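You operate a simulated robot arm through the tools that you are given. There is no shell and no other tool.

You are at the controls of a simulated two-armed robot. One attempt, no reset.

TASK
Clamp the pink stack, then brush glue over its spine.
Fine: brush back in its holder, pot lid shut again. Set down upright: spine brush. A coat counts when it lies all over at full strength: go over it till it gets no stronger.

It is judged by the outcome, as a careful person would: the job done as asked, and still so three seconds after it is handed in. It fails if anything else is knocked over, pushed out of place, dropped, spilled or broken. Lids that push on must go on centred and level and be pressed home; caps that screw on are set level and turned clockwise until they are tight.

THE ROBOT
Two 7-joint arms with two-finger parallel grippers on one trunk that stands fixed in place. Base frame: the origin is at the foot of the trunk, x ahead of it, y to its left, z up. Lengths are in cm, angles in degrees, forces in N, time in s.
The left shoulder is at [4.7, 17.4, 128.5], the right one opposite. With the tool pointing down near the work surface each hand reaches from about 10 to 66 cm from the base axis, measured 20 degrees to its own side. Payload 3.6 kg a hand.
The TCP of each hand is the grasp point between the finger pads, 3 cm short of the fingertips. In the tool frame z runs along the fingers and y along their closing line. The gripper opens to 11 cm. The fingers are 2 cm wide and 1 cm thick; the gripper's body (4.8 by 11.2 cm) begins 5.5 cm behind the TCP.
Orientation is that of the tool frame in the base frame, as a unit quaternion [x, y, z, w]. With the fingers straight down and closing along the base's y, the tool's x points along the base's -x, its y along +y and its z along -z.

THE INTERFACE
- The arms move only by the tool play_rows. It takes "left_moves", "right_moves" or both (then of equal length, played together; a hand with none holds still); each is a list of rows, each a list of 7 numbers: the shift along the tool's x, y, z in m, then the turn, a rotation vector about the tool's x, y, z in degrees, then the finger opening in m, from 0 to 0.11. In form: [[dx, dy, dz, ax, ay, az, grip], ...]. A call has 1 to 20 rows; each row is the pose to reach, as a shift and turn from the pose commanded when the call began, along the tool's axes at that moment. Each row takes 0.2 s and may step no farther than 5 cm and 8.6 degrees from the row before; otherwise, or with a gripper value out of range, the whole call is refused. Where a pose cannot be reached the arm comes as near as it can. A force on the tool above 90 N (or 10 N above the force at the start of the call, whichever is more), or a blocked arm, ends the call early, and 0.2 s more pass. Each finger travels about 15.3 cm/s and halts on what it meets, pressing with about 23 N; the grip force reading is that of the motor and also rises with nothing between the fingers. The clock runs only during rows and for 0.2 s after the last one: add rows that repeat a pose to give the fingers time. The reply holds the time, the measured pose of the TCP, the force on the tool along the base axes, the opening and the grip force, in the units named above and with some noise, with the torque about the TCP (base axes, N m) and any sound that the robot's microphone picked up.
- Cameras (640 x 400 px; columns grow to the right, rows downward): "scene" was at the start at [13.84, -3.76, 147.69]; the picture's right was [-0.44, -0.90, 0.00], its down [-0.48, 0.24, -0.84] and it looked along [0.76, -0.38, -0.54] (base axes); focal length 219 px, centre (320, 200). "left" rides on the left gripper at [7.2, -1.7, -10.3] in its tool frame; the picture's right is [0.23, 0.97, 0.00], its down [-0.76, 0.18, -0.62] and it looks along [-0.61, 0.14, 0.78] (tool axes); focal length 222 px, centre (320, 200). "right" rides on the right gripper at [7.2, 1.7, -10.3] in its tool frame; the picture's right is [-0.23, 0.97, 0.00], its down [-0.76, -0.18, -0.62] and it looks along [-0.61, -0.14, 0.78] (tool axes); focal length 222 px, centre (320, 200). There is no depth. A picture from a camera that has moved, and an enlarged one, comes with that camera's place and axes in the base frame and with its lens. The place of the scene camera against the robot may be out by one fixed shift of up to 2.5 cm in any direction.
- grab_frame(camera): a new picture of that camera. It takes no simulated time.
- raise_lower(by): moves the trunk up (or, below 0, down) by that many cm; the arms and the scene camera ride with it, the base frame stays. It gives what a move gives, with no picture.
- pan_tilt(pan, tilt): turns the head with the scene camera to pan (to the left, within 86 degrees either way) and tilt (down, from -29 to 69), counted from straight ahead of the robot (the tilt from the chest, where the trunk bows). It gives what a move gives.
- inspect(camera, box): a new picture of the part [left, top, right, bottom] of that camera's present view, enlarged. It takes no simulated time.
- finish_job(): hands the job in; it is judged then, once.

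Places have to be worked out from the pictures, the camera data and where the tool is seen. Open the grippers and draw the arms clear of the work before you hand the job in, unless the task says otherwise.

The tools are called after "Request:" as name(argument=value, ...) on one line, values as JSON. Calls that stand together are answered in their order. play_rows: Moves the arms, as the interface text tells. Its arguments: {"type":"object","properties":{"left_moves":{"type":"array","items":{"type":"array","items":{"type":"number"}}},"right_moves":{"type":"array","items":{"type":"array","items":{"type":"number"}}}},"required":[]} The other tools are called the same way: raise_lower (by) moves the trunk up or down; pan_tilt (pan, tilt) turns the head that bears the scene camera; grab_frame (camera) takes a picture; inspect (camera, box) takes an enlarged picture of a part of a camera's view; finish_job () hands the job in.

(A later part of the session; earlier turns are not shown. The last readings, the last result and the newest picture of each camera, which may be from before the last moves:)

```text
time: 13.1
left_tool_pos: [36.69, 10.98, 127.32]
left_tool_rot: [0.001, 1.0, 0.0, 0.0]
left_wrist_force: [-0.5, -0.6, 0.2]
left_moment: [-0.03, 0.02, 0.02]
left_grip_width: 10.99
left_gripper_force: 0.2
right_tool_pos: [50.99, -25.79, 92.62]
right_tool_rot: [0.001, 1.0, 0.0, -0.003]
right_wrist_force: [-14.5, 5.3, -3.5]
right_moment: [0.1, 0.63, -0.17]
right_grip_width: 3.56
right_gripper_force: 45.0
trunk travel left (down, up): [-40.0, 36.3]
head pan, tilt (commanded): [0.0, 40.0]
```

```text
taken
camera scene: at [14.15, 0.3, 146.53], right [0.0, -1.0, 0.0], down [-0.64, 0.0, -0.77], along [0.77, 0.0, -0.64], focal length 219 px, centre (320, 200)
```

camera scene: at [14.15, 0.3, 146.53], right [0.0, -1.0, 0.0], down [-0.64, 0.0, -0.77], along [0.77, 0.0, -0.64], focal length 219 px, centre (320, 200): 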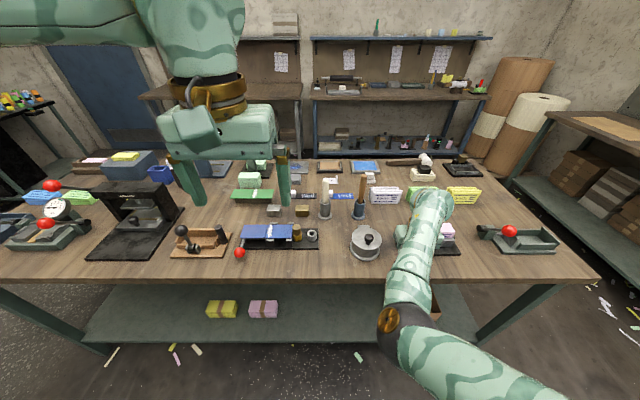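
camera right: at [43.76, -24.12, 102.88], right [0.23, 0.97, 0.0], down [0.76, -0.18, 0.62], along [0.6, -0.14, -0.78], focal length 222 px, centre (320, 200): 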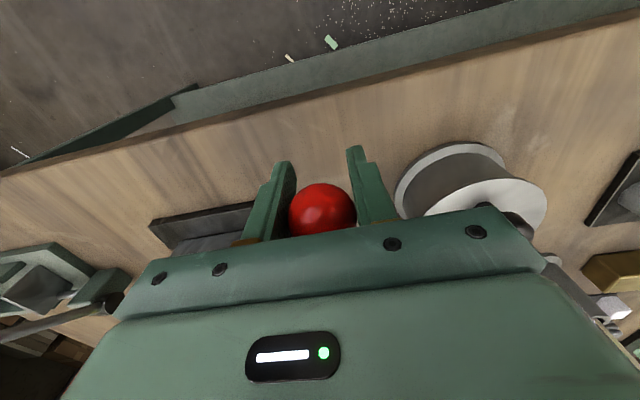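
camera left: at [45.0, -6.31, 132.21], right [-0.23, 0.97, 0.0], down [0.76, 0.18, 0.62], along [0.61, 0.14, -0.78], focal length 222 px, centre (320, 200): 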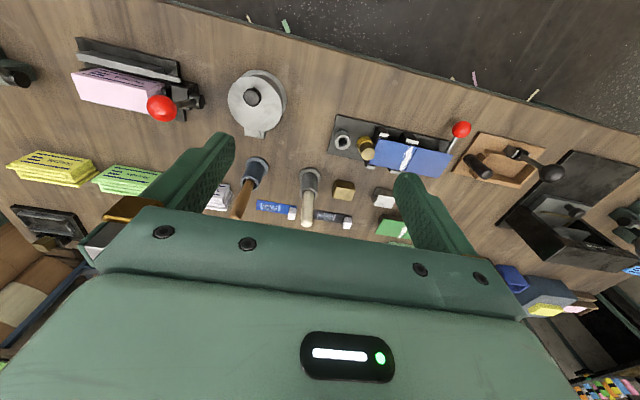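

The resistance changed sign (small radial mismatch), so I shift the arc 2 mm outward and go on to about 75–80°.

Request:
play_rows(right_moves=[[0.006, 0.0, 0.009, 0, 0, 0, 0.03], [0.009, 0.0, 0.0188, 0, 0, 0, 0.03], [0.0112, 0.0, 0.0285, 0, 0, 0, 0.03], [0.0112, 0.0, 0.0285, 0, 0, 0, 0.03]])

Request:
grab_frame(camera="right")

Request:
inspect(camera="scene", box=[390, 200, 490, 270])

```text
time: 14.1
left_tool_pos: [36.78, 11.54, 127.34]
left_tool_rot: [0.0, 1.0, -0.002, 0.002]
left_wrist_force: [-0.5, 0.1, -0.5]
left_moment: [0.02, 0.01, 0.01]
left_grip_width: 10.98
left_gripper_force: 0.0
right_tool_pos: [50.87, -25.79, 91.28]
right_tool_rot: [0.002, 1.0, -0.006, 0.013]
right_wrist_force: [-1.4, 32.6, 33.8]
right_moment: [-0.56, -0.22, 0.06]
right_grip_width: 3.56
right_gripper_force: 45.0
trunk travel left (down, up): [-40.0, 36.3]
head pan, tilt (commanded): [0.0, 40.0]
```

```text
taken
camera right: at [43.33, -24.03, 101.28], right [0.23, 0.97, 0.0], down [0.74, -0.17, 0.64], along [0.63, -0.15, -0.76], focal length 222 px, centre (320, 200)
```

right: 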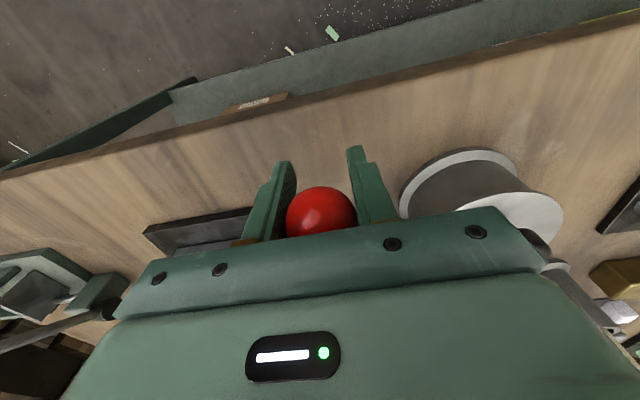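

```text
5.71 times, centred on (440, 235) of scene
camera zoom: at [14.01, 0.94, 146.59], right [0.0, -1.0, 0.0], down [-0.64, -0.01, -0.77], along [0.77, 0.0, -0.64], focal length 1251 px, centre (-366, 0)
```

zoom: 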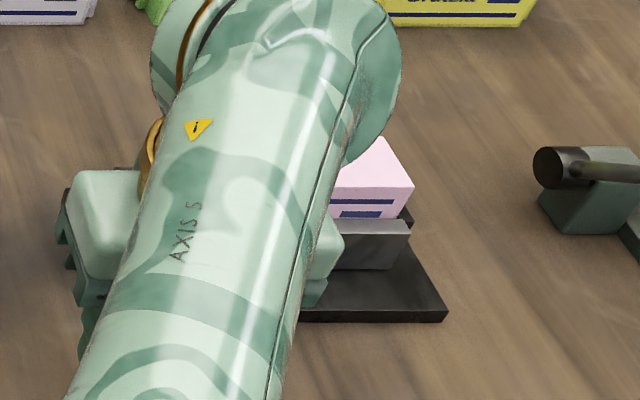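

The lever now resists with about 34 N at roughly 73°, likely the jaw has met the stack. I bring the left hand's camera over to view jaw and stack while the right hand holds.

Request:
play_rows(left_moves=[[-0.026, -0.03, 0.006, 0, 0, 0, 0.11], [-0.052, -0.06, 0.012, 0, 0, 0, 0.11], [-0.078, -0.09, 0.02, 0, 0, 0, 0.11], [-0.104, -0.12, 0.026, 0, 0, 0, 0.11], [-0.132, -0.15, 0.033, 0, 0, 0, 0.11]])

Request:
grab_frame(camera="left")

Request:
inspect(camera="left", box=[60, 20, 240, 140])

```text
time: 15.3
left_tool_pos: [50.07, -3.62, 123.77]
left_tool_rot: [0.0, 1.0, -0.001, 0.0]
left_wrist_force: [0.0, -0.3, -0.7]
left_moment: [0.01, -0.01, -0.01]
left_grip_width: 10.99
left_gripper_force: 0.1
right_tool_pos: [50.67, -26.19, 90.59]
right_tool_rot: [0.002, 1.0, -0.006, 0.007]
right_wrist_force: [1.3, 27.8, -1.3]
right_moment: [-0.91, -0.02, 0.1]
right_grip_width: 4.43
right_gripper_force: 14.1
trunk travel left (down, up): [-40.0, 36.3]
head pan, tilt (commanded): [0.0, 40.0]
```

```text
taken
camera left: at [42.8, -5.14, 134.1], right [-0.23, 0.97, 0.0], down [0.76, 0.18, 0.62], along [0.61, 0.14, -0.78], focal length 222 px, centre (320, 200)
```

left: 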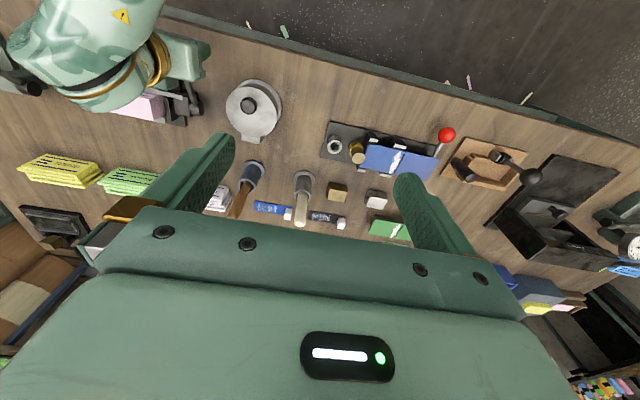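

```text
3.33 times, centred on (150, 80) of left
camera zoom: at [42.8, -5.14, 134.1], right [-0.23, 0.97, 0.0], down [0.76, 0.18, 0.62], along [0.61, 0.14, -0.78], focal length 740 px, centre (887, 600)
```

zoom: 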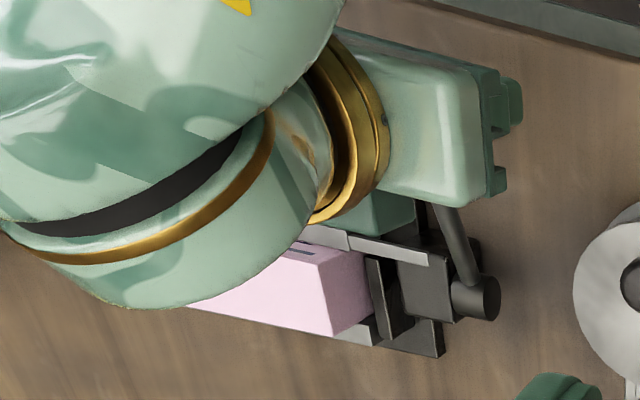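

The grip width changed to 4.4 cm, so I check with the right camera how the ball sits between the fingers.

Request:
grab_frame(camera="right")

Request:
inspect(camera="right", box=[220, 140, 420, 260])

```text
taken
camera right: at [43.32, -24.44, 100.71], right [0.23, 0.97, -0.01], down [0.75, -0.17, 0.63], along [0.62, -0.15, -0.77], focal length 222 px, centre (320, 200)
```

right: 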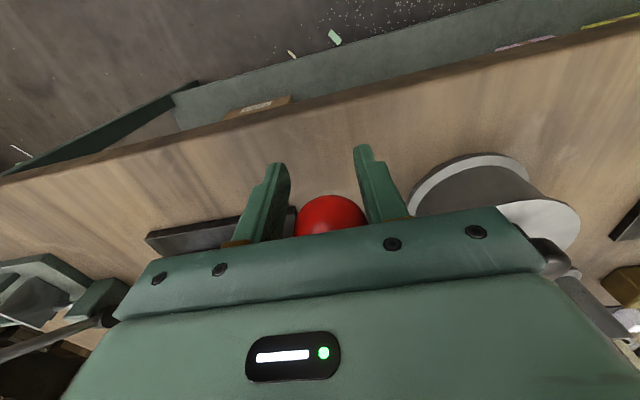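

```text
3.20 times, centred on (320, 200) of right
camera zoom: at [43.32, -24.44, 100.71], right [0.23, 0.97, -0.01], down [0.75, -0.17, 0.63], along [0.62, -0.15, -0.77], focal length 711 px, centre (320, 200)
```

zoom: 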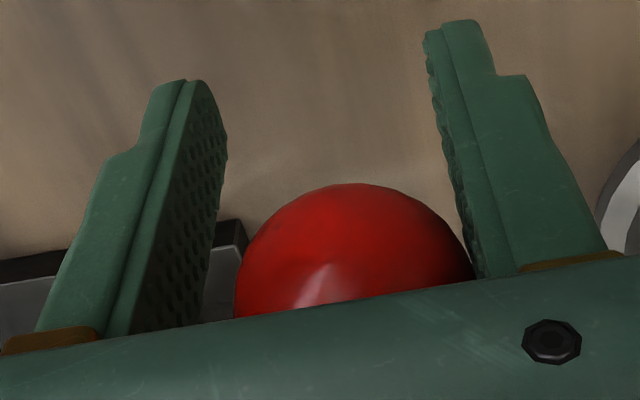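

The ball has slid up toward the palm and only one finger touches it. I open the fingers to release the lever and see where it stays.

Request:
play_rows(right_moves=[[0, 0, 0, 0, 0, 0, 0.06], [0, 0, -0.005, 0, 0, 0, 0.075], [0, 0, -0.01, 0, 0, 0, 0.075], [0, 0, -0.01, 0, 0, 0, 0.075]])

Request:
inspect(camera="right", box=[200, 120, 440, 270])

```text
time: 16.3
left_tool_pos: [50.01, -3.61, 123.83]
left_tool_rot: [0.0, 1.0, 0.001, -0.001]
left_wrist_force: [0.2, 0.9, -0.7]
left_moment: [0.02, 0.04, 0.0]
left_grip_width: 11.02
left_gripper_force: 0.1
right_tool_pos: [50.67, -26.57, 91.43]
right_tool_rot: [0.004, 1.0, -0.006, 0.006]
right_wrist_force: [0.8, 0.1, 0.2]
right_moment: [0.01, -0.04, 0.0]
right_grip_width: 7.51
right_gripper_force: 0.0
trunk travel left (down, up): [-40.0, 36.3]
head pan, tilt (commanded): [0.0, 40.0]
```

```text
2.67 times, centred on (320, 195) of right
camera zoom: at [43.23, -24.68, 101.57], right [0.23, 0.97, -0.01], down [0.75, -0.18, 0.63], along [0.62, -0.16, -0.77], focal length 592 px, centre (320, 213)
```

zoom: 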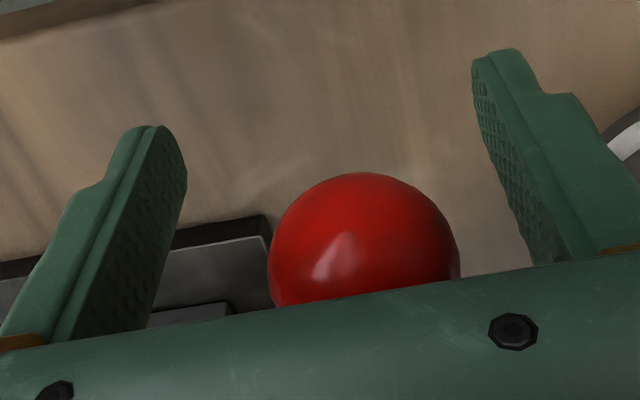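

The hand rests about 0.9 cm off its commanded y with no wrist force, so maybe an arm link is near a limit or touching something. I look before moving on.

Request:
grab_frame(camera="scene")

Request:
inspect(camera="left", box=[0, 0, 240, 150])

Request:
inspect(camera="scene", box=[370, 170, 510, 300])

```text
taken
camera scene: at [14.35, 0.28, 146.53], right [0.0, -1.0, 0.0], down [-0.64, 0.0, -0.77], along [0.77, 0.0, -0.64], focal length 219 px, centre (320, 200)
```

scene: 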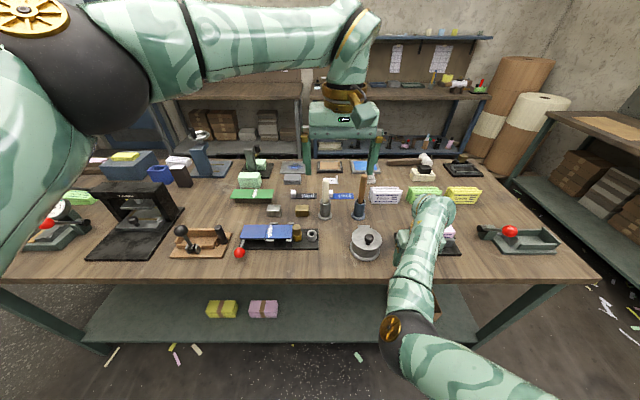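

```text
2.67 times, centred on (120, 75) of left
camera zoom: at [42.81, -5.37, 134.09], right [-0.23, 0.97, 0.0], down [0.76, 0.18, 0.62], along [0.61, 0.14, -0.78], focal length 592 px, centre (853, 533)
```

zoom: 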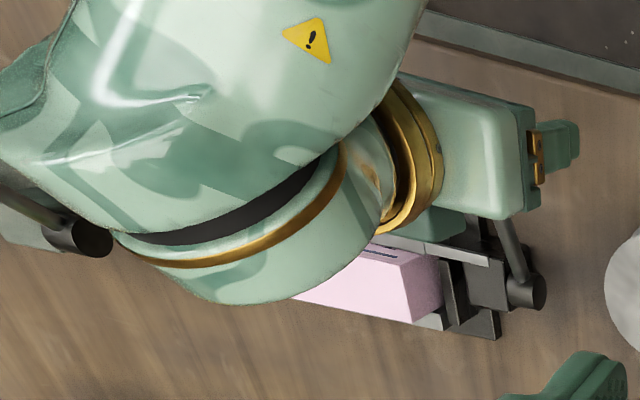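

```text
3.08 times, centred on (440, 235) of scene
camera zoom: at [14.35, 0.28, 146.53], right [0.0, -1.0, 0.0], down [-0.64, 0.0, -0.77], along [0.77, 0.0, -0.64], focal length 674 px, centre (-49, 92)
```

zoom: 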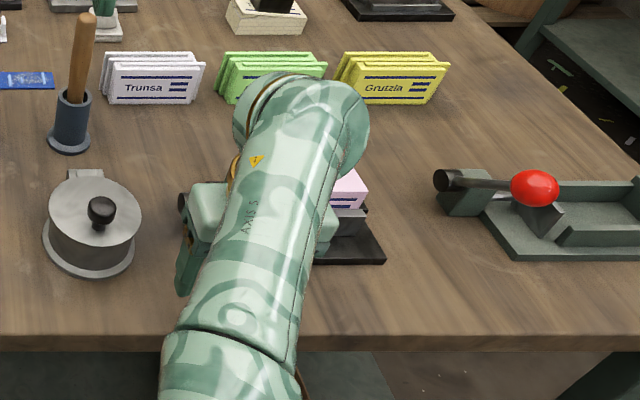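

The lever seems to rest near 62–65°. I lift the right hand straight up off the ball and move it aside to view the jaw.

Request:
play_rows(right_moves=[[0, 0, -0.03, 0, 0, 0, 0.08], [0, 0, -0.06, 0, 0, 0, 0.08], [0, 0, -0.1, 0, 0, 0, 0.08], [0.02, -0.02, -0.14, 0, 0, 0, 0.08], [0.05, -0.05, -0.16, 0, 0, 0, 0.08], [0.08, -0.08, -0.18, 0, 0, 0, 0.08], [0.11, -0.11, -0.18, 0, 0, 0, 0.08]])

Request:
grab_frame(camera="right")

Request:
inspect(camera="left", box=[40, 10, 220, 130])

Request:
inspect(camera="scene", box=[380, 190, 480, 270])

```text
time: 17.9
left_tool_pos: [50.02, -3.81, 123.87]
left_tool_rot: [0.0, 1.0, 0.0, 0.0]
left_wrist_force: [0.3, -0.1, 0.9]
left_moment: [0.02, 0.01, 0.0]
left_grip_width: 11.01
left_gripper_force: 0.0
right_tool_pos: [39.4, -38.66, 108.85]
right_tool_rot: [0.001, 1.0, -0.001, 0.0]
right_wrist_force: [-0.1, -0.5, 0.0]
right_moment: [0.02, -0.03, 0.0]
right_grip_width: 7.99
right_gripper_force: 0.0
right hand out of reach, approached as far as the arm can: row 4, 5, 6, 7
trunk travel left (down, up): [-40.0, 36.3]
head pan, tilt (commanded): [0.0, 40.0]
```

```text
taken
camera right: at [32.18, -36.97, 119.09], right [0.23, 0.97, 0.0], down [0.76, -0.18, 0.62], along [0.61, -0.14, -0.78], focal length 222 px, centre (320, 200)
```

right: 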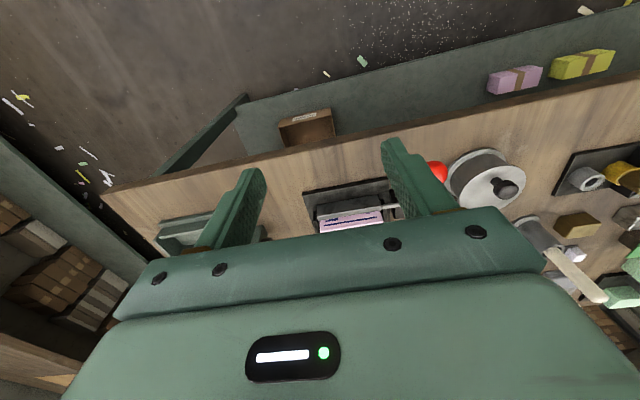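

```text
3.33 times, centred on (130, 70) of left
camera zoom: at [42.75, -5.45, 134.11], right [-0.23, 0.97, 0.0], down [0.76, 0.18, 0.62], along [0.61, 0.14, -0.78], focal length 740 px, centre (953, 633)
```

zoom: 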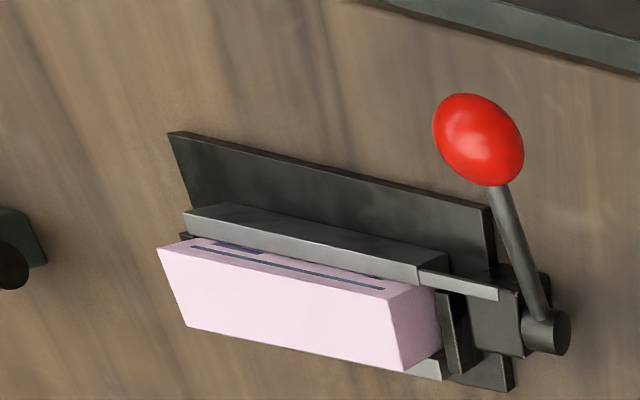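

```text
5.00 times, centred on (430, 230) of scene
camera zoom: at [14.28, 0.18, 146.54], right [0.0, -1.0, 0.0], down [-0.64, 0.0, -0.77], along [0.77, 0.0, -0.64], focal length 1095 px, centre (-230, 50)
```

zoom: 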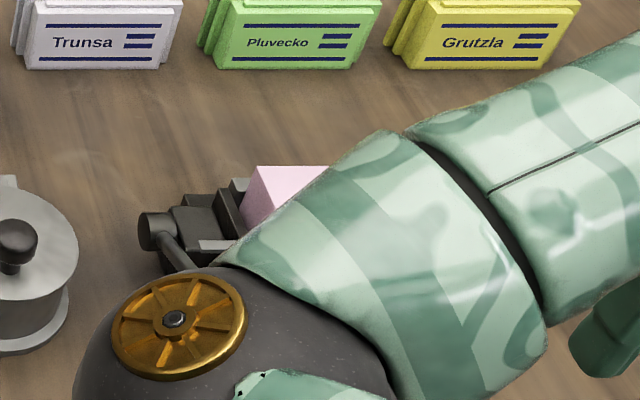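

The jaw now bears against the label face (jaw edge x≈60.25, stack face 60.3) with the lever at about 62°. I'll test with closed fingers pressing down on the ball to make sure it is driven home; first I move above it.

Request:
play_rows(right_moves=[[-0.03, 0.025, 0.0, 0, 0, 0, 0.04], [-0.06, 0.05, 0.0, 0, 0, 0, 0.01], [-0.09, 0.075, 0.01, 0, 0, 0, 0.0], [-0.115, 0.1, 0.02, 0, 0, 0, 0.0], [-0.127, 0.1075, 0.04, 0, 0, 0, 0.0], [-0.127, 0.1075, 0.04, 0, 0, 0, 0.0]])

Request:
grab_frame(camera="right")

Request:
inspect(camera="left", box=[100, 0, 260, 100])

```text
time: 19.3
left_tool_pos: [50.0, -3.75, 123.84]
left_tool_rot: [0.001, 1.0, 0.001, 0.001]
left_wrist_force: [-0.4, -0.6, -0.9]
left_moment: [0.02, 0.01, 0.01]
left_grip_width: 11.03
left_gripper_force: 0.1
right_tool_pos: [52.31, -27.97, 105.2]
right_tool_rot: [-0.001, 1.0, 0.0, -0.001]
right_wrist_force: [0.0, 0.4, -0.4]
right_moment: [0.01, 0.01, 0.0]
right_grip_width: 0.0
right_gripper_force: 23.2
right hand out of reach, approached as far as the arm can: row 1, 2, 3, 4
trunk travel left (down, up): [-40.0, 36.3]
head pan, tilt (commanded): [0.0, 40.0]
```

```text
taken
camera right: at [45.09, -26.35, 115.49], right [0.23, 0.97, 0.0], down [0.76, -0.18, 0.62], along [0.61, -0.14, -0.78], focal length 222 px, centre (320, 200)
```

right: 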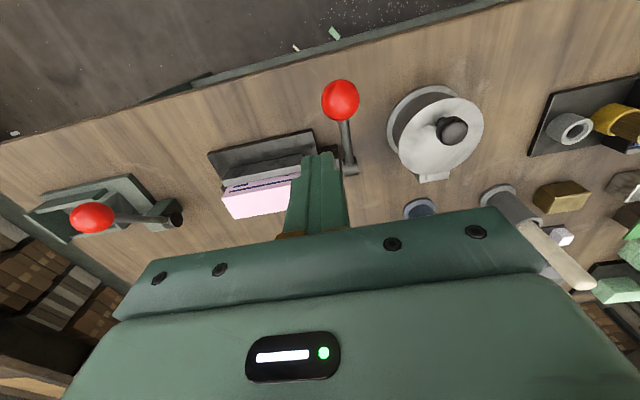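

```text
4.00 times, centred on (180, 50) of left
camera zoom: at [42.8, -5.43, 134.1], right [-0.23, 0.97, 0.0], down [0.76, 0.18, 0.62], along [0.61, 0.14, -0.78], focal length 888 px, centre (880, 800)
```

zoom: 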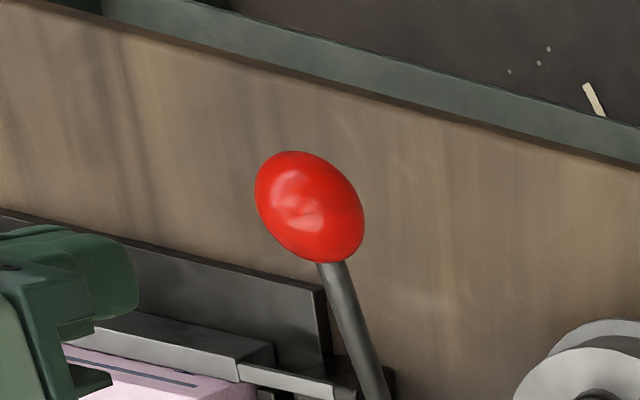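

The ball is at [51.2,-25.85,93.35]. I place the closed fingertips over it and press down gradually, reading the force.

Request:
play_rows(right_moves=[[0.008, 0.021, 0.02, 0, 0, 0, 0.0], [0.008, 0.021, 0.04, 0, 0, 0, 0.0], [0.008, 0.021, 0.06, 0, 0, 0, 0.0], [0.008, 0.021, 0.068, 0, 0, 0, 0.0], [0.008, 0.021, 0.073, 0, 0, 0, 0.0], [0.008, 0.021, 0.078, 0, 0, 0, 0.0]])

Request:
grab_frame(camera="right")

```text
time: 20.9
left_tool_pos: [49.45, -3.56, 123.96]
left_tool_rot: [0.001, 1.0, -0.001, 0.002]
left_wrist_force: [-0.4, 0.3, 0.0]
left_moment: [0.01, -0.01, 0.01]
left_grip_width: 11.01
left_gripper_force: 0.1
right_tool_pos: [51.78, -25.7, 98.44]
right_tool_rot: [0.0, 1.0, -0.005, 0.019]
right_wrist_force: [-14.4, 1.4, 39.7]
right_moment: [-0.05, 0.79, -0.1]
right_grip_width: 0.0
right_gripper_force: 22.5
trunk travel left (down, up): [-40.0, 36.3]
head pan, tilt (commanded): [0.0, 40.0]
stopped in row 6 (right hand): the force on the tool passed its limit at 92 N (the readings are from after the stop); the commanded pose is now the measured one
```

```text
taken
camera right: at [44.08, -23.92, 108.47], right [0.23, 0.97, 0.0], down [0.74, -0.17, 0.65], along [0.63, -0.15, -0.76], focal length 222 px, centre (320, 200)
```

right: 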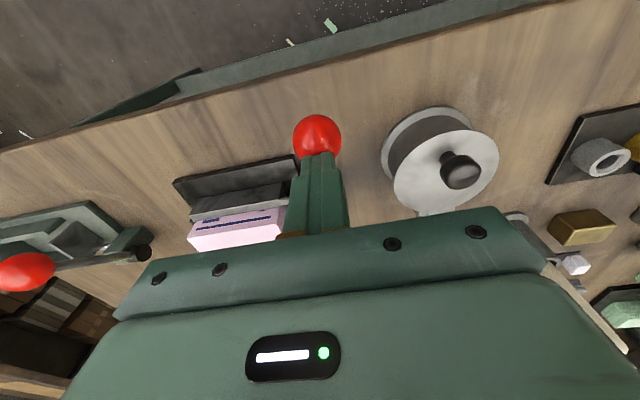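

Even 92 N on the ball moved nothing: the clamp is tight. I lift the hand clear and check the press position with pictures.

Request:
play_rows(right_moves=[[0, 0, -0.03, 0, 0, 0, 0.0], [0, 0, -0.06, 0, 0, 0, 0.0], [0, 0, -0.1, 0, 0, 0, 0.0], [0.01, -0.03, -0.14, 0, 0, 0, 0.02], [0.02, -0.06, -0.17, 0, 0, 0, 0.04], [0.03, -0.1, -0.19, 0, 0, 0, 0.06]])

Request:
grab_frame(camera="right")

Request:
inspect(camera="left", box=[40, 10, 220, 130])

Request:
inspect(camera="right", box=[280, 100, 480, 220])

```text
refused: row 4 steps farther than a row can; nothing moved
```

```text
taken
camera right: at [44.08, -23.92, 108.47], right [0.23, 0.97, 0.0], down [0.74, -0.17, 0.65], along [0.63, -0.15, -0.76], focal length 222 px, centre (320, 200)
```

right: 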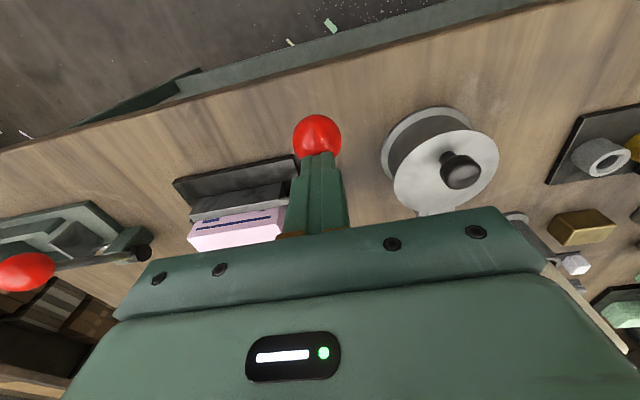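

```text
3.33 times, centred on (130, 70) of left
camera zoom: at [42.22, -5.22, 134.24], right [-0.23, 0.97, 0.0], down [0.76, 0.18, 0.63], along [0.61, 0.14, -0.78], focal length 740 px, centre (953, 633)
```

zoom: 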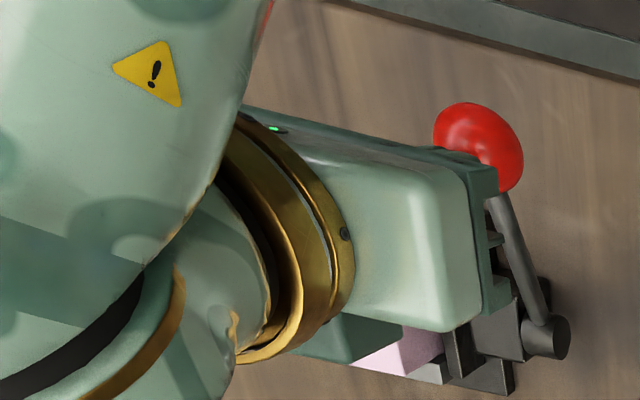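

```text
3.20 times, centred on (380, 160) of right
camera zoom: at [44.08, -23.92, 108.47], right [0.23, 0.97, 0.0], down [0.74, -0.17, 0.65], along [0.63, -0.15, -0.76], focal length 711 px, centre (128, 328)
```

zoom: 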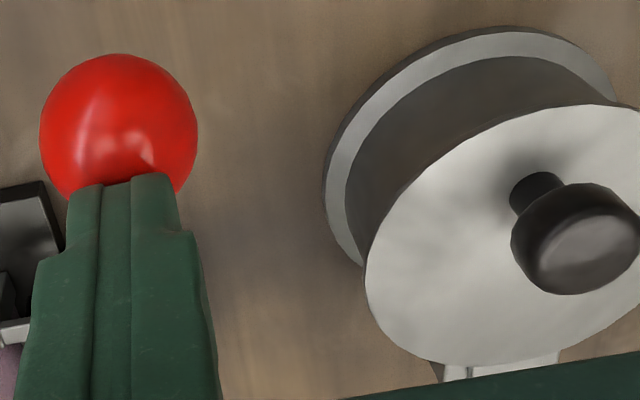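

One row was too long, so nothing moved. I repeat the lift with shorter steps.

Request:
play_rows(right_moves=[[0, 0, -0.03, 0, 0, 0, 0.0], [0, 0, -0.06, 0, 0, 0, 0.0], [0, 0, -0.1, 0, 0, 0, 0.0], [0.01, -0.025, -0.13, 0, 0, 0, 0.02], [0.02, -0.05, -0.16, 0, 0, 0, 0.04], [0.03, -0.08, -0.18, 0, 0, 0, 0.06], [0.04, -0.11, -0.19, 0, 0, 0, 0.06]])

Request:
grab_frame(camera="right")

Request:
inspect(camera="left", box=[40, 10, 220, 130])

Request:
inspect(camera="left", box=[200, 60, 320, 140])

```text
time: 22.4
left_tool_pos: [50.11, -3.7, 123.85]
left_tool_rot: [0.0, 1.0, 0.0, 0.0]
left_wrist_force: [0.3, 0.1, -0.7]
left_moment: [0.02, 0.0, 0.0]
left_grip_width: 11.03
left_gripper_force: 0.0
right_tool_pos: [47.61, -36.33, 117.27]
right_tool_rot: [-0.001, 1.0, -0.003, 0.01]
right_wrist_force: [-0.7, 1.1, -0.4]
right_moment: [-0.01, -0.01, 0.0]
right_grip_width: 6.01
right_gripper_force: 0.1
right hand out of reach, approached as far as the arm can: row 3, 4, 5, 6
trunk travel left (down, up): [-40.0, 36.3]
head pan, tilt (commanded): [0.0, 40.0]
```

```text
taken
camera right: at [40.15, -34.69, 127.29], right [0.23, 0.97, 0.0], down [0.75, -0.17, 0.64], along [0.62, -0.15, -0.77], focal length 222 px, centre (320, 200)
```

right: 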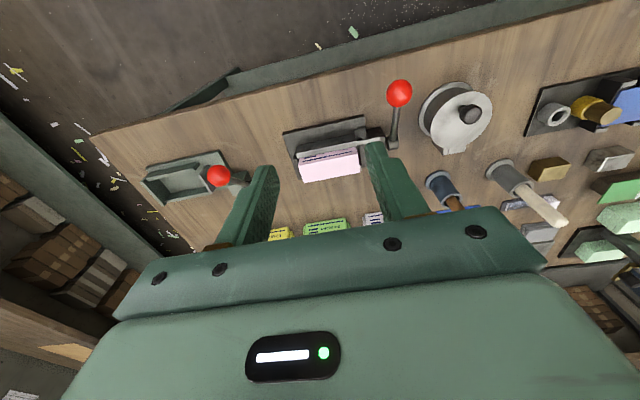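

```text
3.33 times, centred on (130, 70) of left
camera zoom: at [42.79, -5.44, 134.1], right [-0.23, 0.97, 0.0], down [0.76, 0.18, 0.62], along [0.61, 0.14, -0.78], focal length 740 px, centre (953, 633)
```

zoom: 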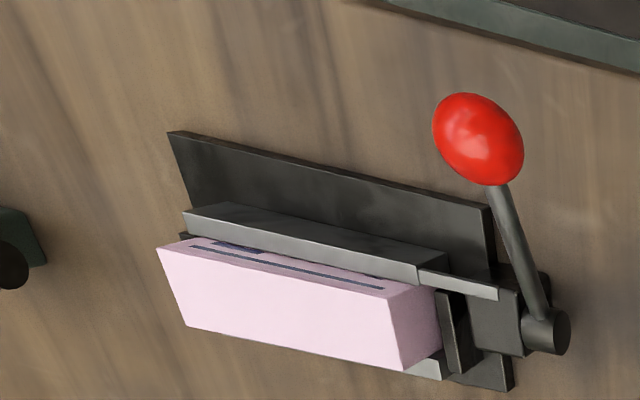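

```text
5.00 times, centred on (260, 100) of left
camera zoom: at [42.79, -5.44, 134.1], right [-0.23, 0.97, 0.0], down [0.76, 0.18, 0.62], along [0.61, 0.14, -0.78], focal length 1111 px, centre (620, 700)
```

zoom: 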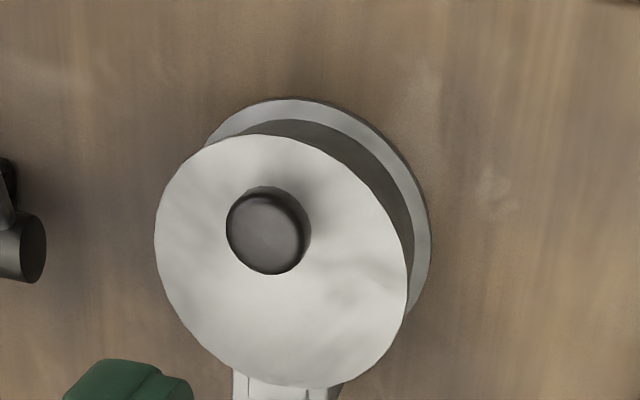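

The press and clamped stack look unchanged after pressing. Next, I test whether the right wrist can roll (so its camera rides above when the tool tilts forward): roll 90° about the tool axis in free air.

Request:
play_rows(right_moves=[[0, 0, 0, 0, 0, 8, 0.06], [0, 0, 0, 0, 0, 16, 0.06], [0, 0, 0, 0, 0, 24, 0.06], [0, 0, 0, 0, 0, 32, 0.06], [0, 0, 0, 0, 0, 40, 0.06], [0, 0, 0, 0, 0, 48, 0.06], [0, 0, 0, 0, 0, 56, 0.06], [0, 0, 0, 0, 0, 64, 0.06], [0, 0, 0, 0, 0, 72, 0.06], [0, 0, 0, 0, 0, 80, 0.06], [0, 0, 0, 0, 0, 88, 0.06]])

Request:
grab_frame(camera="scene")

```text
time: 24.9
left_tool_pos: [49.91, -3.9, 123.77]
left_tool_rot: [0.001, 1.0, -0.001, -0.001]
left_wrist_force: [-0.8, -0.4, 0.0]
left_moment: [-0.03, -0.01, 0.03]
left_grip_width: 10.98
left_gripper_force: 0.1
right_tool_pos: [47.55, -36.58, 116.94]
right_tool_rot: [0.695, 0.719, 0.005, 0.012]
right_wrist_force: [0.5, -0.5, -0.2]
right_moment: [-0.02, 0.02, -0.02]
right_grip_width: 6.02
right_gripper_force: 0.1
trunk travel left (down, up): [-40.0, 36.3]
head pan, tilt (commanded): [0.0, 40.0]
```

```text
taken
camera scene: at [14.35, 0.22, 146.54], right [0.0, -1.0, 0.0], down [-0.64, 0.0, -0.77], along [0.77, 0.0, -0.64], focal length 219 px, centre (320, 200)
```

scene: 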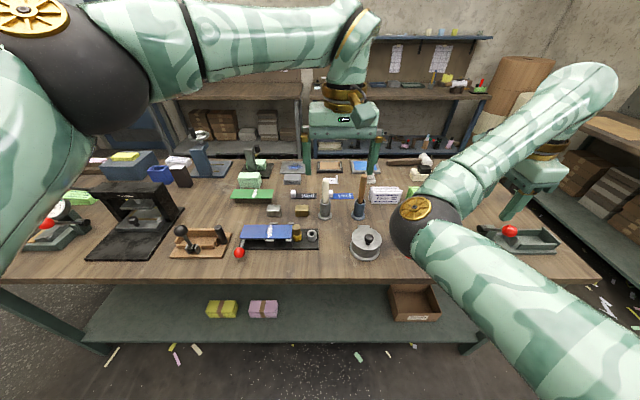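

The 88° roll works without reach warnings. I continue to 180°.

Request:
play_rows(right_moves=[[0, 0, 0, 0, 0, 8, 0.06], [0, 0, 0, 0, 0, 16, 0.06], [0, 0, 0, 0, 0, 24, 0.06], [0, 0, 0, 0, 0, 32, 0.06], [0, 0, 0, 0, 0, 40, 0.06], [0, 0, 0, 0, 0, 48, 0.06], [0, 0, 0, 0, 0, 56, 0.06], [0, 0, 0, 0, 0, 64, 0.06], [0, 0, 0, 0, 0, 72, 0.06], [0, 0, 0, 0, 0, 80, 0.06], [0, 0, 0, 0, 0, 88, 0.06]])

Request:
grab_frame(camera="scene")

Request:
grab_frame(camera="right")

```text
time: 27.2
left_tool_pos: [49.9, -3.69, 123.92]
left_tool_rot: [-0.001, 1.0, -0.001, 0.0]
left_wrist_force: [0.0, 0.1, -0.1]
left_moment: [-0.02, 0.01, 0.01]
left_grip_width: 10.98
left_gripper_force: 0.2
right_tool_pos: [28.91, -40.09, 119.16]
right_tool_rot: [0.999, 0.038, 0.014, 0.005]
right_wrist_force: [-0.1, -0.1, -0.5]
right_moment: [0.0, 0.02, 0.0]
right_grip_width: 6.0
right_gripper_force: 0.0
right hand out of reach, approached as far as the arm can: row 6, 7, 8, 9, 10, 11
trunk travel left (down, up): [-40.0, 36.3]
head pan, tilt (commanded): [0.0, 40.0]
```

```text
taken
camera scene: at [14.23, 0.38, 146.55], right [0.0, -1.0, 0.0], down [-0.64, 0.0, -0.77], along [0.77, 0.0, -0.64], focal length 219 px, centre (320, 200)
```

scene: 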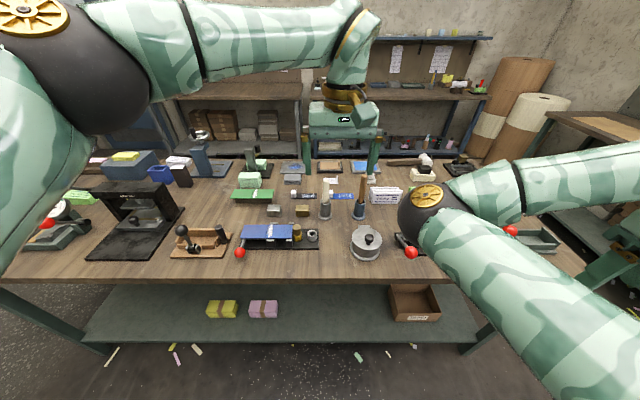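

```text
taken
camera right: at [36.07, -41.22, 129.57], right [-0.15, -0.99, 0.0], down [-0.79, 0.12, 0.6], along [-0.6, 0.09, -0.8], focal length 222 px, centre (320, 200)
```

right: 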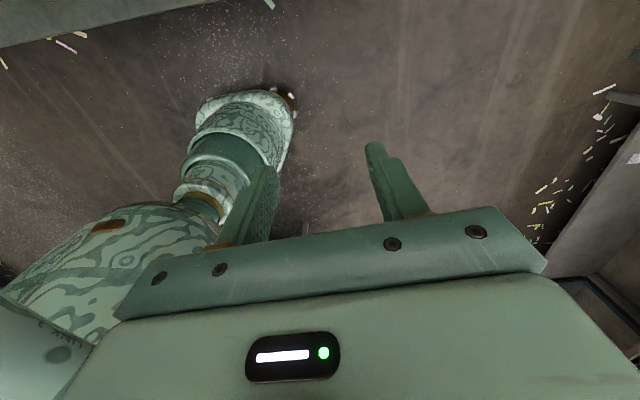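

Rolling fully over is out of reach in this posture (the arm drifted back). I roll back the way I came while returning the hand forward.

Request:
play_rows(right_moves=[[0.01, 0, -0.002, 0, 0, -8, 0.06], [0.025, -0.005, -0.002, 0, 0, -16, 0.06], [0.04, -0.01, -0.005, 0, 0, -24, 0.06], [0.06, -0.015, -0.005, 0, 0, -32, 0.06], [0.08, -0.02, -0.01, 0, 0, -40, 0.06], [0.1, -0.025, -0.01, 0, 0, -48, 0.06], [0.12, -0.03, -0.01, 0, 0, -56, 0.06], [0.14, -0.035, -0.01, 0, 0, -64, 0.06], [0.15, -0.035, -0.01, 0, 0, -72, 0.06], [0.16, -0.035, -0.01, 0, 0, -80, 0.06], [0.16, -0.035, -0.01, 0, 0, -88, 0.06]])

```text
time: 29.6
left_tool_pos: [50.06, -3.69, 123.85]
left_tool_rot: [-0.001, 1.0, 0.0, -0.001]
left_wrist_force: [-0.9, 0.1, 0.3]
left_moment: [0.04, -0.01, -0.01]
left_grip_width: 11.01
left_gripper_force: 0.1
right_tool_pos: [46.15, -36.97, 122.01]
right_tool_rot: [0.694, 0.72, 0.005, 0.011]
right_wrist_force: [0.5, 0.1, 0.8]
right_moment: [0.02, -0.01, 0.01]
right_grip_width: 6.01
right_gripper_force: 0.1
right hand out of reach, approached as far as the arm can: row 3, 4, 5, 6, 7, 8, 9, 10, 11
trunk travel left (down, up): [-40.0, 36.3]
head pan, tilt (commanded): [0.0, 40.0]
```

Position is restored at the 88° roll. I roll back the rest to the original orientation.

Request:
play_rows(right_moves=[[0, 0, 0, 0, 0, -8, 0.06], [0, 0, 0, 0, 0, -16, 0.06], [0, 0, 0, 0, 0, -24, 0.06], [0, 0, 0, 0, 0, -32, 0.06], [0, 0, 0, 0, 0, -40, 0.06], [0, 0, 0, 0, 0, -48, 0.06], [0, 0, 0, 0, 0, -56, 0.06], [0, 0, 0, 0, 0, -64, 0.06], [0, 0, 0, 0, 0, -72, 0.06], [0, 0, 0, 0, 0, -80, 0.06], [0, 0, 0, 0, 0, -87, 0.06]])

Request:
grab_frame(camera="scene")

```text
time: 32.0
left_tool_pos: [49.96, -3.71, 123.76]
left_tool_rot: [0.0, 1.0, 0.0, 0.0]
left_wrist_force: [0.3, 0.3, 0.0]
left_moment: [-0.01, 0.0, 0.02]
left_grip_width: 11.0
left_gripper_force: 0.2
right_tool_pos: [46.02, -36.95, 121.94]
right_tool_rot: [0.007, 1.0, -0.003, 0.012]
right_wrist_force: [-0.6, 0.2, 0.4]
right_moment: [-0.01, 0.01, 0.01]
right_grip_width: 5.98
right_gripper_force: 0.1
trunk travel left (down, up): [-40.0, 36.3]
head pan, tilt (commanded): [0.0, 40.0]
```

```text
taken
camera scene: at [14.34, 0.22, 146.54], right [0.0, -1.0, 0.0], down [-0.64, 0.0, -0.77], along [0.77, 0.0, -0.64], focal length 219 px, centre (320, 200)
```

scene: 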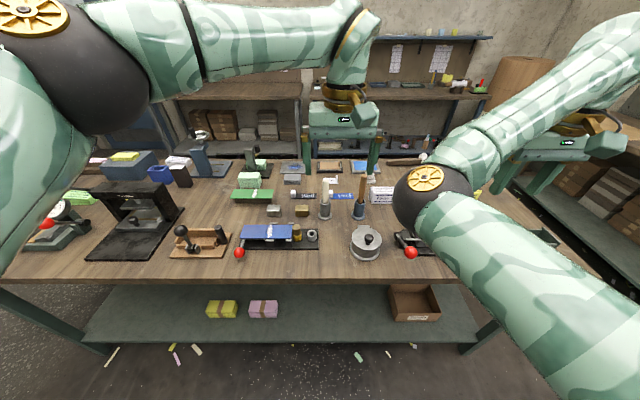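

The wrist is back to its original roll. Plan: the right hand opens the pot lid by its knob (hinge on the far side at x≈65), then fetches the brush with a 45° forward tilt. I move the left hand aside and bring the right hand above the knob with a 15° forward tilt, fingers along y.

Request:
play_rows(left_moves=[[0.01, 0.03, 0.003, 0, 0, 0, 0.11], [0.02, 0.06, 0.006, 0, 0, 0, 0.11], [0.03, 0.09, 0.01, 0, 0, 0, 0.11], [0.04, 0.12, 0.014, 0, 0, 0, 0.11], [0.05, 0.15, 0.018, 0, 0, 0, 0.11], [0.06, 0.157, 0.02, 0, 0, 0, 0.11], [0.06, 0.157, 0.02, 0, 0, 0, 0.11], [0.06, 0.157, 0.02, 0, 0, 0, 0.11], [0.06, 0.157, 0.02, 0, 0, 0, 0.11]], right_moves=[[-0.012, 0.037, 0.01, 0, -2, -0.1, 0.06], [-0.024, 0.074, 0.02, 0, -4, -0.2, 0.06], [-0.036, 0.11, 0.035, 0, -6, -0.3, 0.06], [-0.048, 0.147, 0.055, 0, -8, -0.4, 0.06], [-0.06, 0.184, 0.085, 0, -10, -0.6, 0.06], [-0.072, 0.221, 0.115, 0, -12, -0.8, 0.06], [-0.072, 0.221, 0.155, 0, -13.6, -0.8, 0.06], [-0.072, 0.221, 0.192, 0, -13.6, -0.8, 0.06], [-0.072, 0.221, 0.192, 0, -13.6, -0.8, 0.06]])

Request:
grab_frame(camera="right")

Request:
grab_frame(camera="left")

Request:
grab_frame(camera="scene")

```text
time: 34.0
left_tool_pos: [44.36, 11.94, 121.76]
left_tool_rot: [-0.001, 1.0, 0.0, 0.001]
left_wrist_force: [-0.6, 0.3, -0.3]
left_moment: [0.02, 0.02, -0.02]
left_grip_width: 11.01
left_gripper_force: 0.0
right_tool_pos: [54.38, -16.13, 103.12]
right_tool_rot: [0.005, 0.991, -0.012, 0.131]
right_wrist_force: [0.2, 0.4, 0.7]
right_moment: [0.0, 0.0, 0.01]
right_grip_width: 5.98
right_gripper_force: 0.1
right hand out of reach, approached as far as the arm can: row 1, 2, 3, 4, 5, 6
trunk travel left (down, up): [-40.0, 36.3]
head pan, tilt (commanded): [0.0, 40.0]
```

```text
taken
camera right: at [44.63, -14.14, 111.06], right [0.23, 0.97, 0.04], down [0.57, -0.17, 0.8], along [0.79, -0.16, -0.59], focal length 222 px, centre (320, 200)
```

right: 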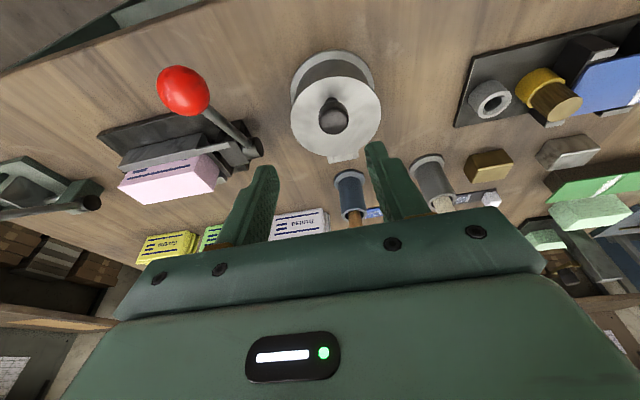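

```text
taken
camera left: at [37.12, 10.29, 132.15], right [-0.23, 0.97, 0.0], down [0.76, 0.18, 0.62], along [0.61, 0.14, -0.78], focal length 222 px, centre (320, 200)
```

left: 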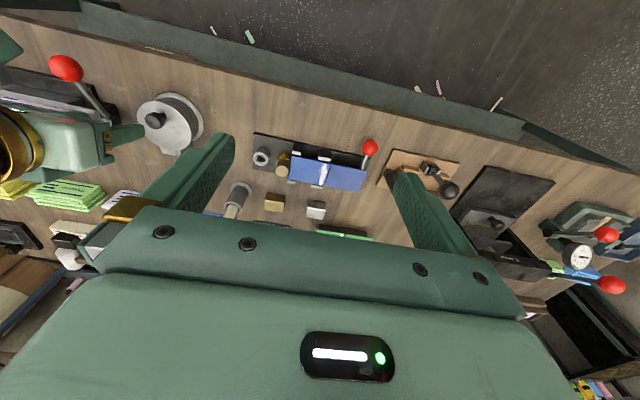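

```text
taken
camera scene: at [14.34, 0.27, 146.54], right [0.0, -1.0, 0.0], down [-0.64, 0.0, -0.77], along [0.77, 0.0, -0.64], focal length 219 px, centre (320, 200)
```

scene: 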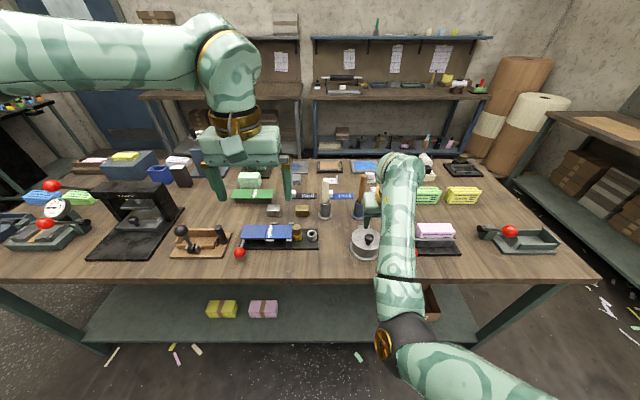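

The knob shows at about [56.8,-15,93]. I inspect it closely from the tilted view to get its height and stem.

Request:
inspect(camera="right", box=[280, 40, 400, 170])

Request:
inspect(camera="left", box=[110, 80, 230, 160])

Request:
inspect(camera="scene", box=[335, 170, 415, 270])

```text
3.08 times, centred on (340, 105) of right
camera zoom: at [44.63, -14.14, 111.06], right [0.23, 0.97, 0.04], down [0.57, -0.17, 0.8], along [0.79, -0.16, -0.59], focal length 684 px, centre (258, 492)
```

zoom: 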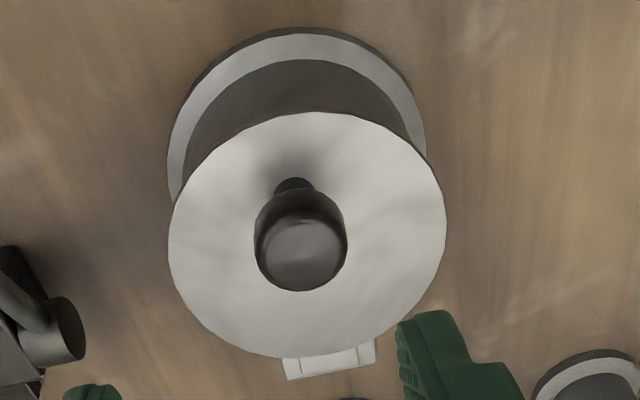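

```text
5.00 times, centred on (170, 120) of left
camera zoom: at [37.12, 10.29, 132.15], right [-0.23, 0.97, 0.0], down [0.76, 0.18, 0.62], along [0.61, 0.14, -0.78], focal length 1111 px, centre (1070, 600)
```

zoom: 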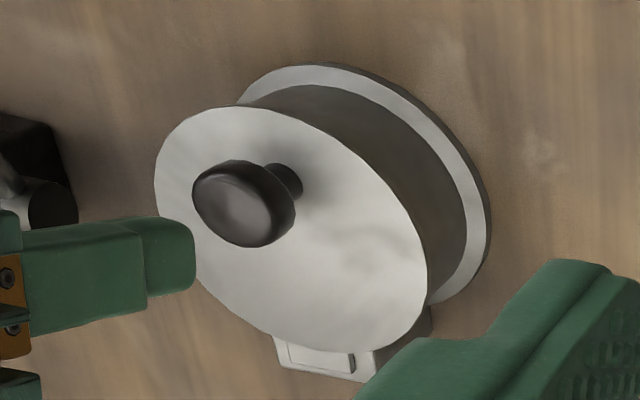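

```text
4.00 times, centred on (375, 220) of scene
camera zoom: at [14.34, 0.27, 146.54], right [0.0, -1.0, 0.0], down [-0.64, 0.0, -0.77], along [0.77, 0.0, -0.64], focal length 876 px, centre (100, 120)
```

zoom: 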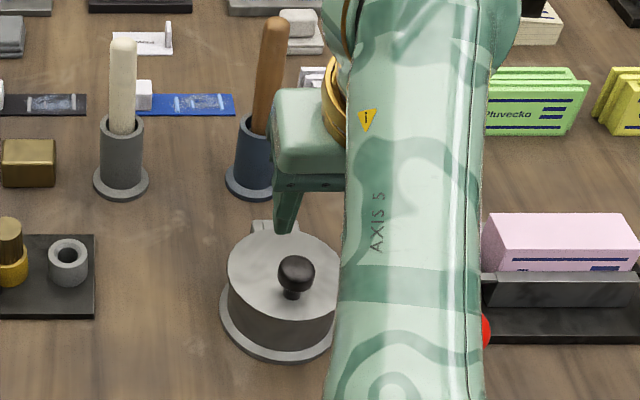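

Knob axis is at [56.8,-15.0], cap top z≈93.7, lid about z 90.3. I straighten the tool slightly and approach along its axis so the fingertips stop just above the lid around the cap.

Request:
play_rows(right_moves=[[0.0033, 0.0113, -0.0011, -1.44, 0, -0.38, 0.06], [0.0033, 0.0118, 0.02, -1.44, 0, -0.38, 0.06], [0.0033, 0.0123, 0.045, -1.44, 0, -0.38, 0.06], [0.0033, 0.013, 0.07, -1.44, 0, -0.38, 0.06], [0.0033, 0.0134, 0.085, -1.44, 0, -0.38, 0.06], [0.0033, 0.0136, 0.0918, -1.44, 0, -0.38, 0.06], [0.0033, 0.0136, 0.0918, -1.44, 0, -0.38, 0.06]])

Request:
grab_frame(camera="right")

Request:
inspect(camera="left", box=[90, 70, 230, 170])

```text
time: 35.9
left_tool_pos: [44.27, 12.14, 121.92]
left_tool_rot: [-0.001, 1.0, 0.0, 0.001]
left_wrist_force: [-0.1, 1.3, 0.2]
left_moment: [-0.01, 0.0, -0.01]
left_grip_width: 10.98
left_gripper_force: 0.1
right_tool_pos: [57.01, -16.61, 94.22]
right_tool_rot: [0.008, 0.99, -0.017, 0.137]
right_wrist_force: [0.6, 6.3, -0.8]
right_moment: [0.16, -0.02, -0.01]
right_grip_width: 6.32
right_gripper_force: 2.6
trunk travel left (down, up): [-40.0, 36.3]
head pan, tilt (commanded): [0.0, 40.0]
stopped in row 7 (right hand): the arm was blocked; the commanded pose is now the measured one
```

```text
taken
camera right: at [47.31, -14.57, 102.12], right [0.24, 0.97, 0.03], down [0.56, -0.16, 0.81], along [0.79, -0.18, -0.58], focal length 222 px, centre (320, 200)
```

right: 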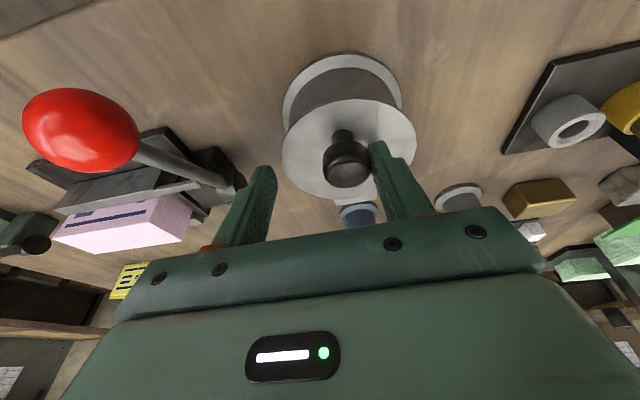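

```text
4.00 times, centred on (160, 120) of left
camera zoom: at [37.13, 10.43, 132.14], right [-0.23, 0.97, 0.0], down [0.76, 0.18, 0.62], along [0.61, 0.14, -0.78], focal length 888 px, centre (960, 520)
```

zoom: 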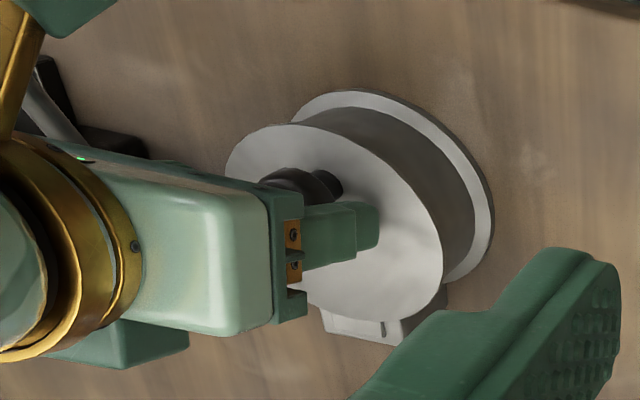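

The hand stopped at y≈-16.6 (1.6 cm short) with "arm blocked", and the +y finger is near the knob. I look down with the head camera at the right elbow and forearm to see what limits it.

Request:
pan_tilt(pan=-25, tilt=66)

Request:
grab_frame(camera="scene")

Request:
inspect(camera="right", box=[240, 40, 440, 220])

```text
time: 36.8
left_tool_pos: [44.34, 12.01, 121.93]
left_tool_rot: [-0.001, 1.0, -0.001, -0.001]
left_wrist_force: [0.7, -0.3, 0.0]
left_moment: [0.0, 0.02, 0.03]
left_grip_width: 11.01
left_gripper_force: 0.0
right_tool_pos: [57.09, -16.74, 94.36]
right_tool_rot: [0.008, 0.99, -0.018, 0.137]
right_wrist_force: [3.7, 8.2, -0.2]
right_moment: [0.17, -0.2, -0.15]
right_grip_width: 6.42
right_gripper_force: 3.7
trunk travel left (down, up): [-40.0, 36.3]
head pan, tilt (commanded): [-25.0, 66.0]
```

```text
taken
camera scene: at [11.29, -2.13, 143.21], right [-0.42, -0.91, 0.0], down [-0.83, 0.38, -0.41], along [0.37, -0.17, -0.91], focal length 219 px, centre (320, 200)
```

scene: 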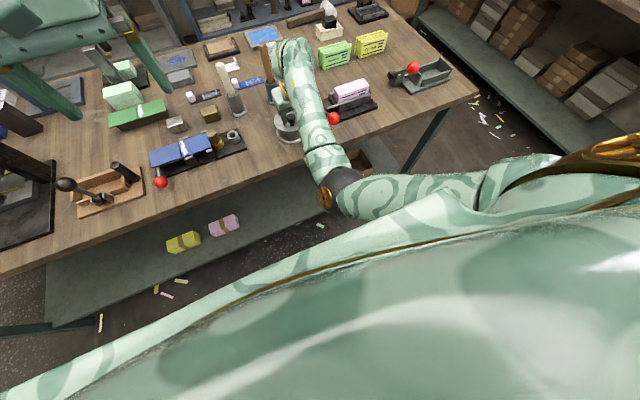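

```text
2.22 times, centred on (340, 130) of right
camera zoom: at [47.31, -14.61, 102.06], right [0.24, 0.97, 0.03], down [0.56, -0.16, 0.81], along [0.79, -0.18, -0.58], focal length 494 px, centre (276, 356)
```

zoom: 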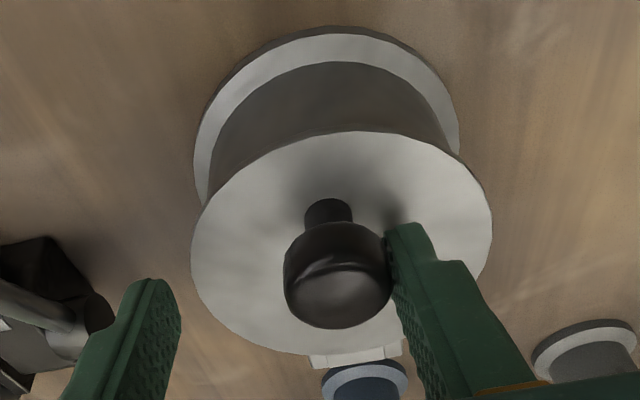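

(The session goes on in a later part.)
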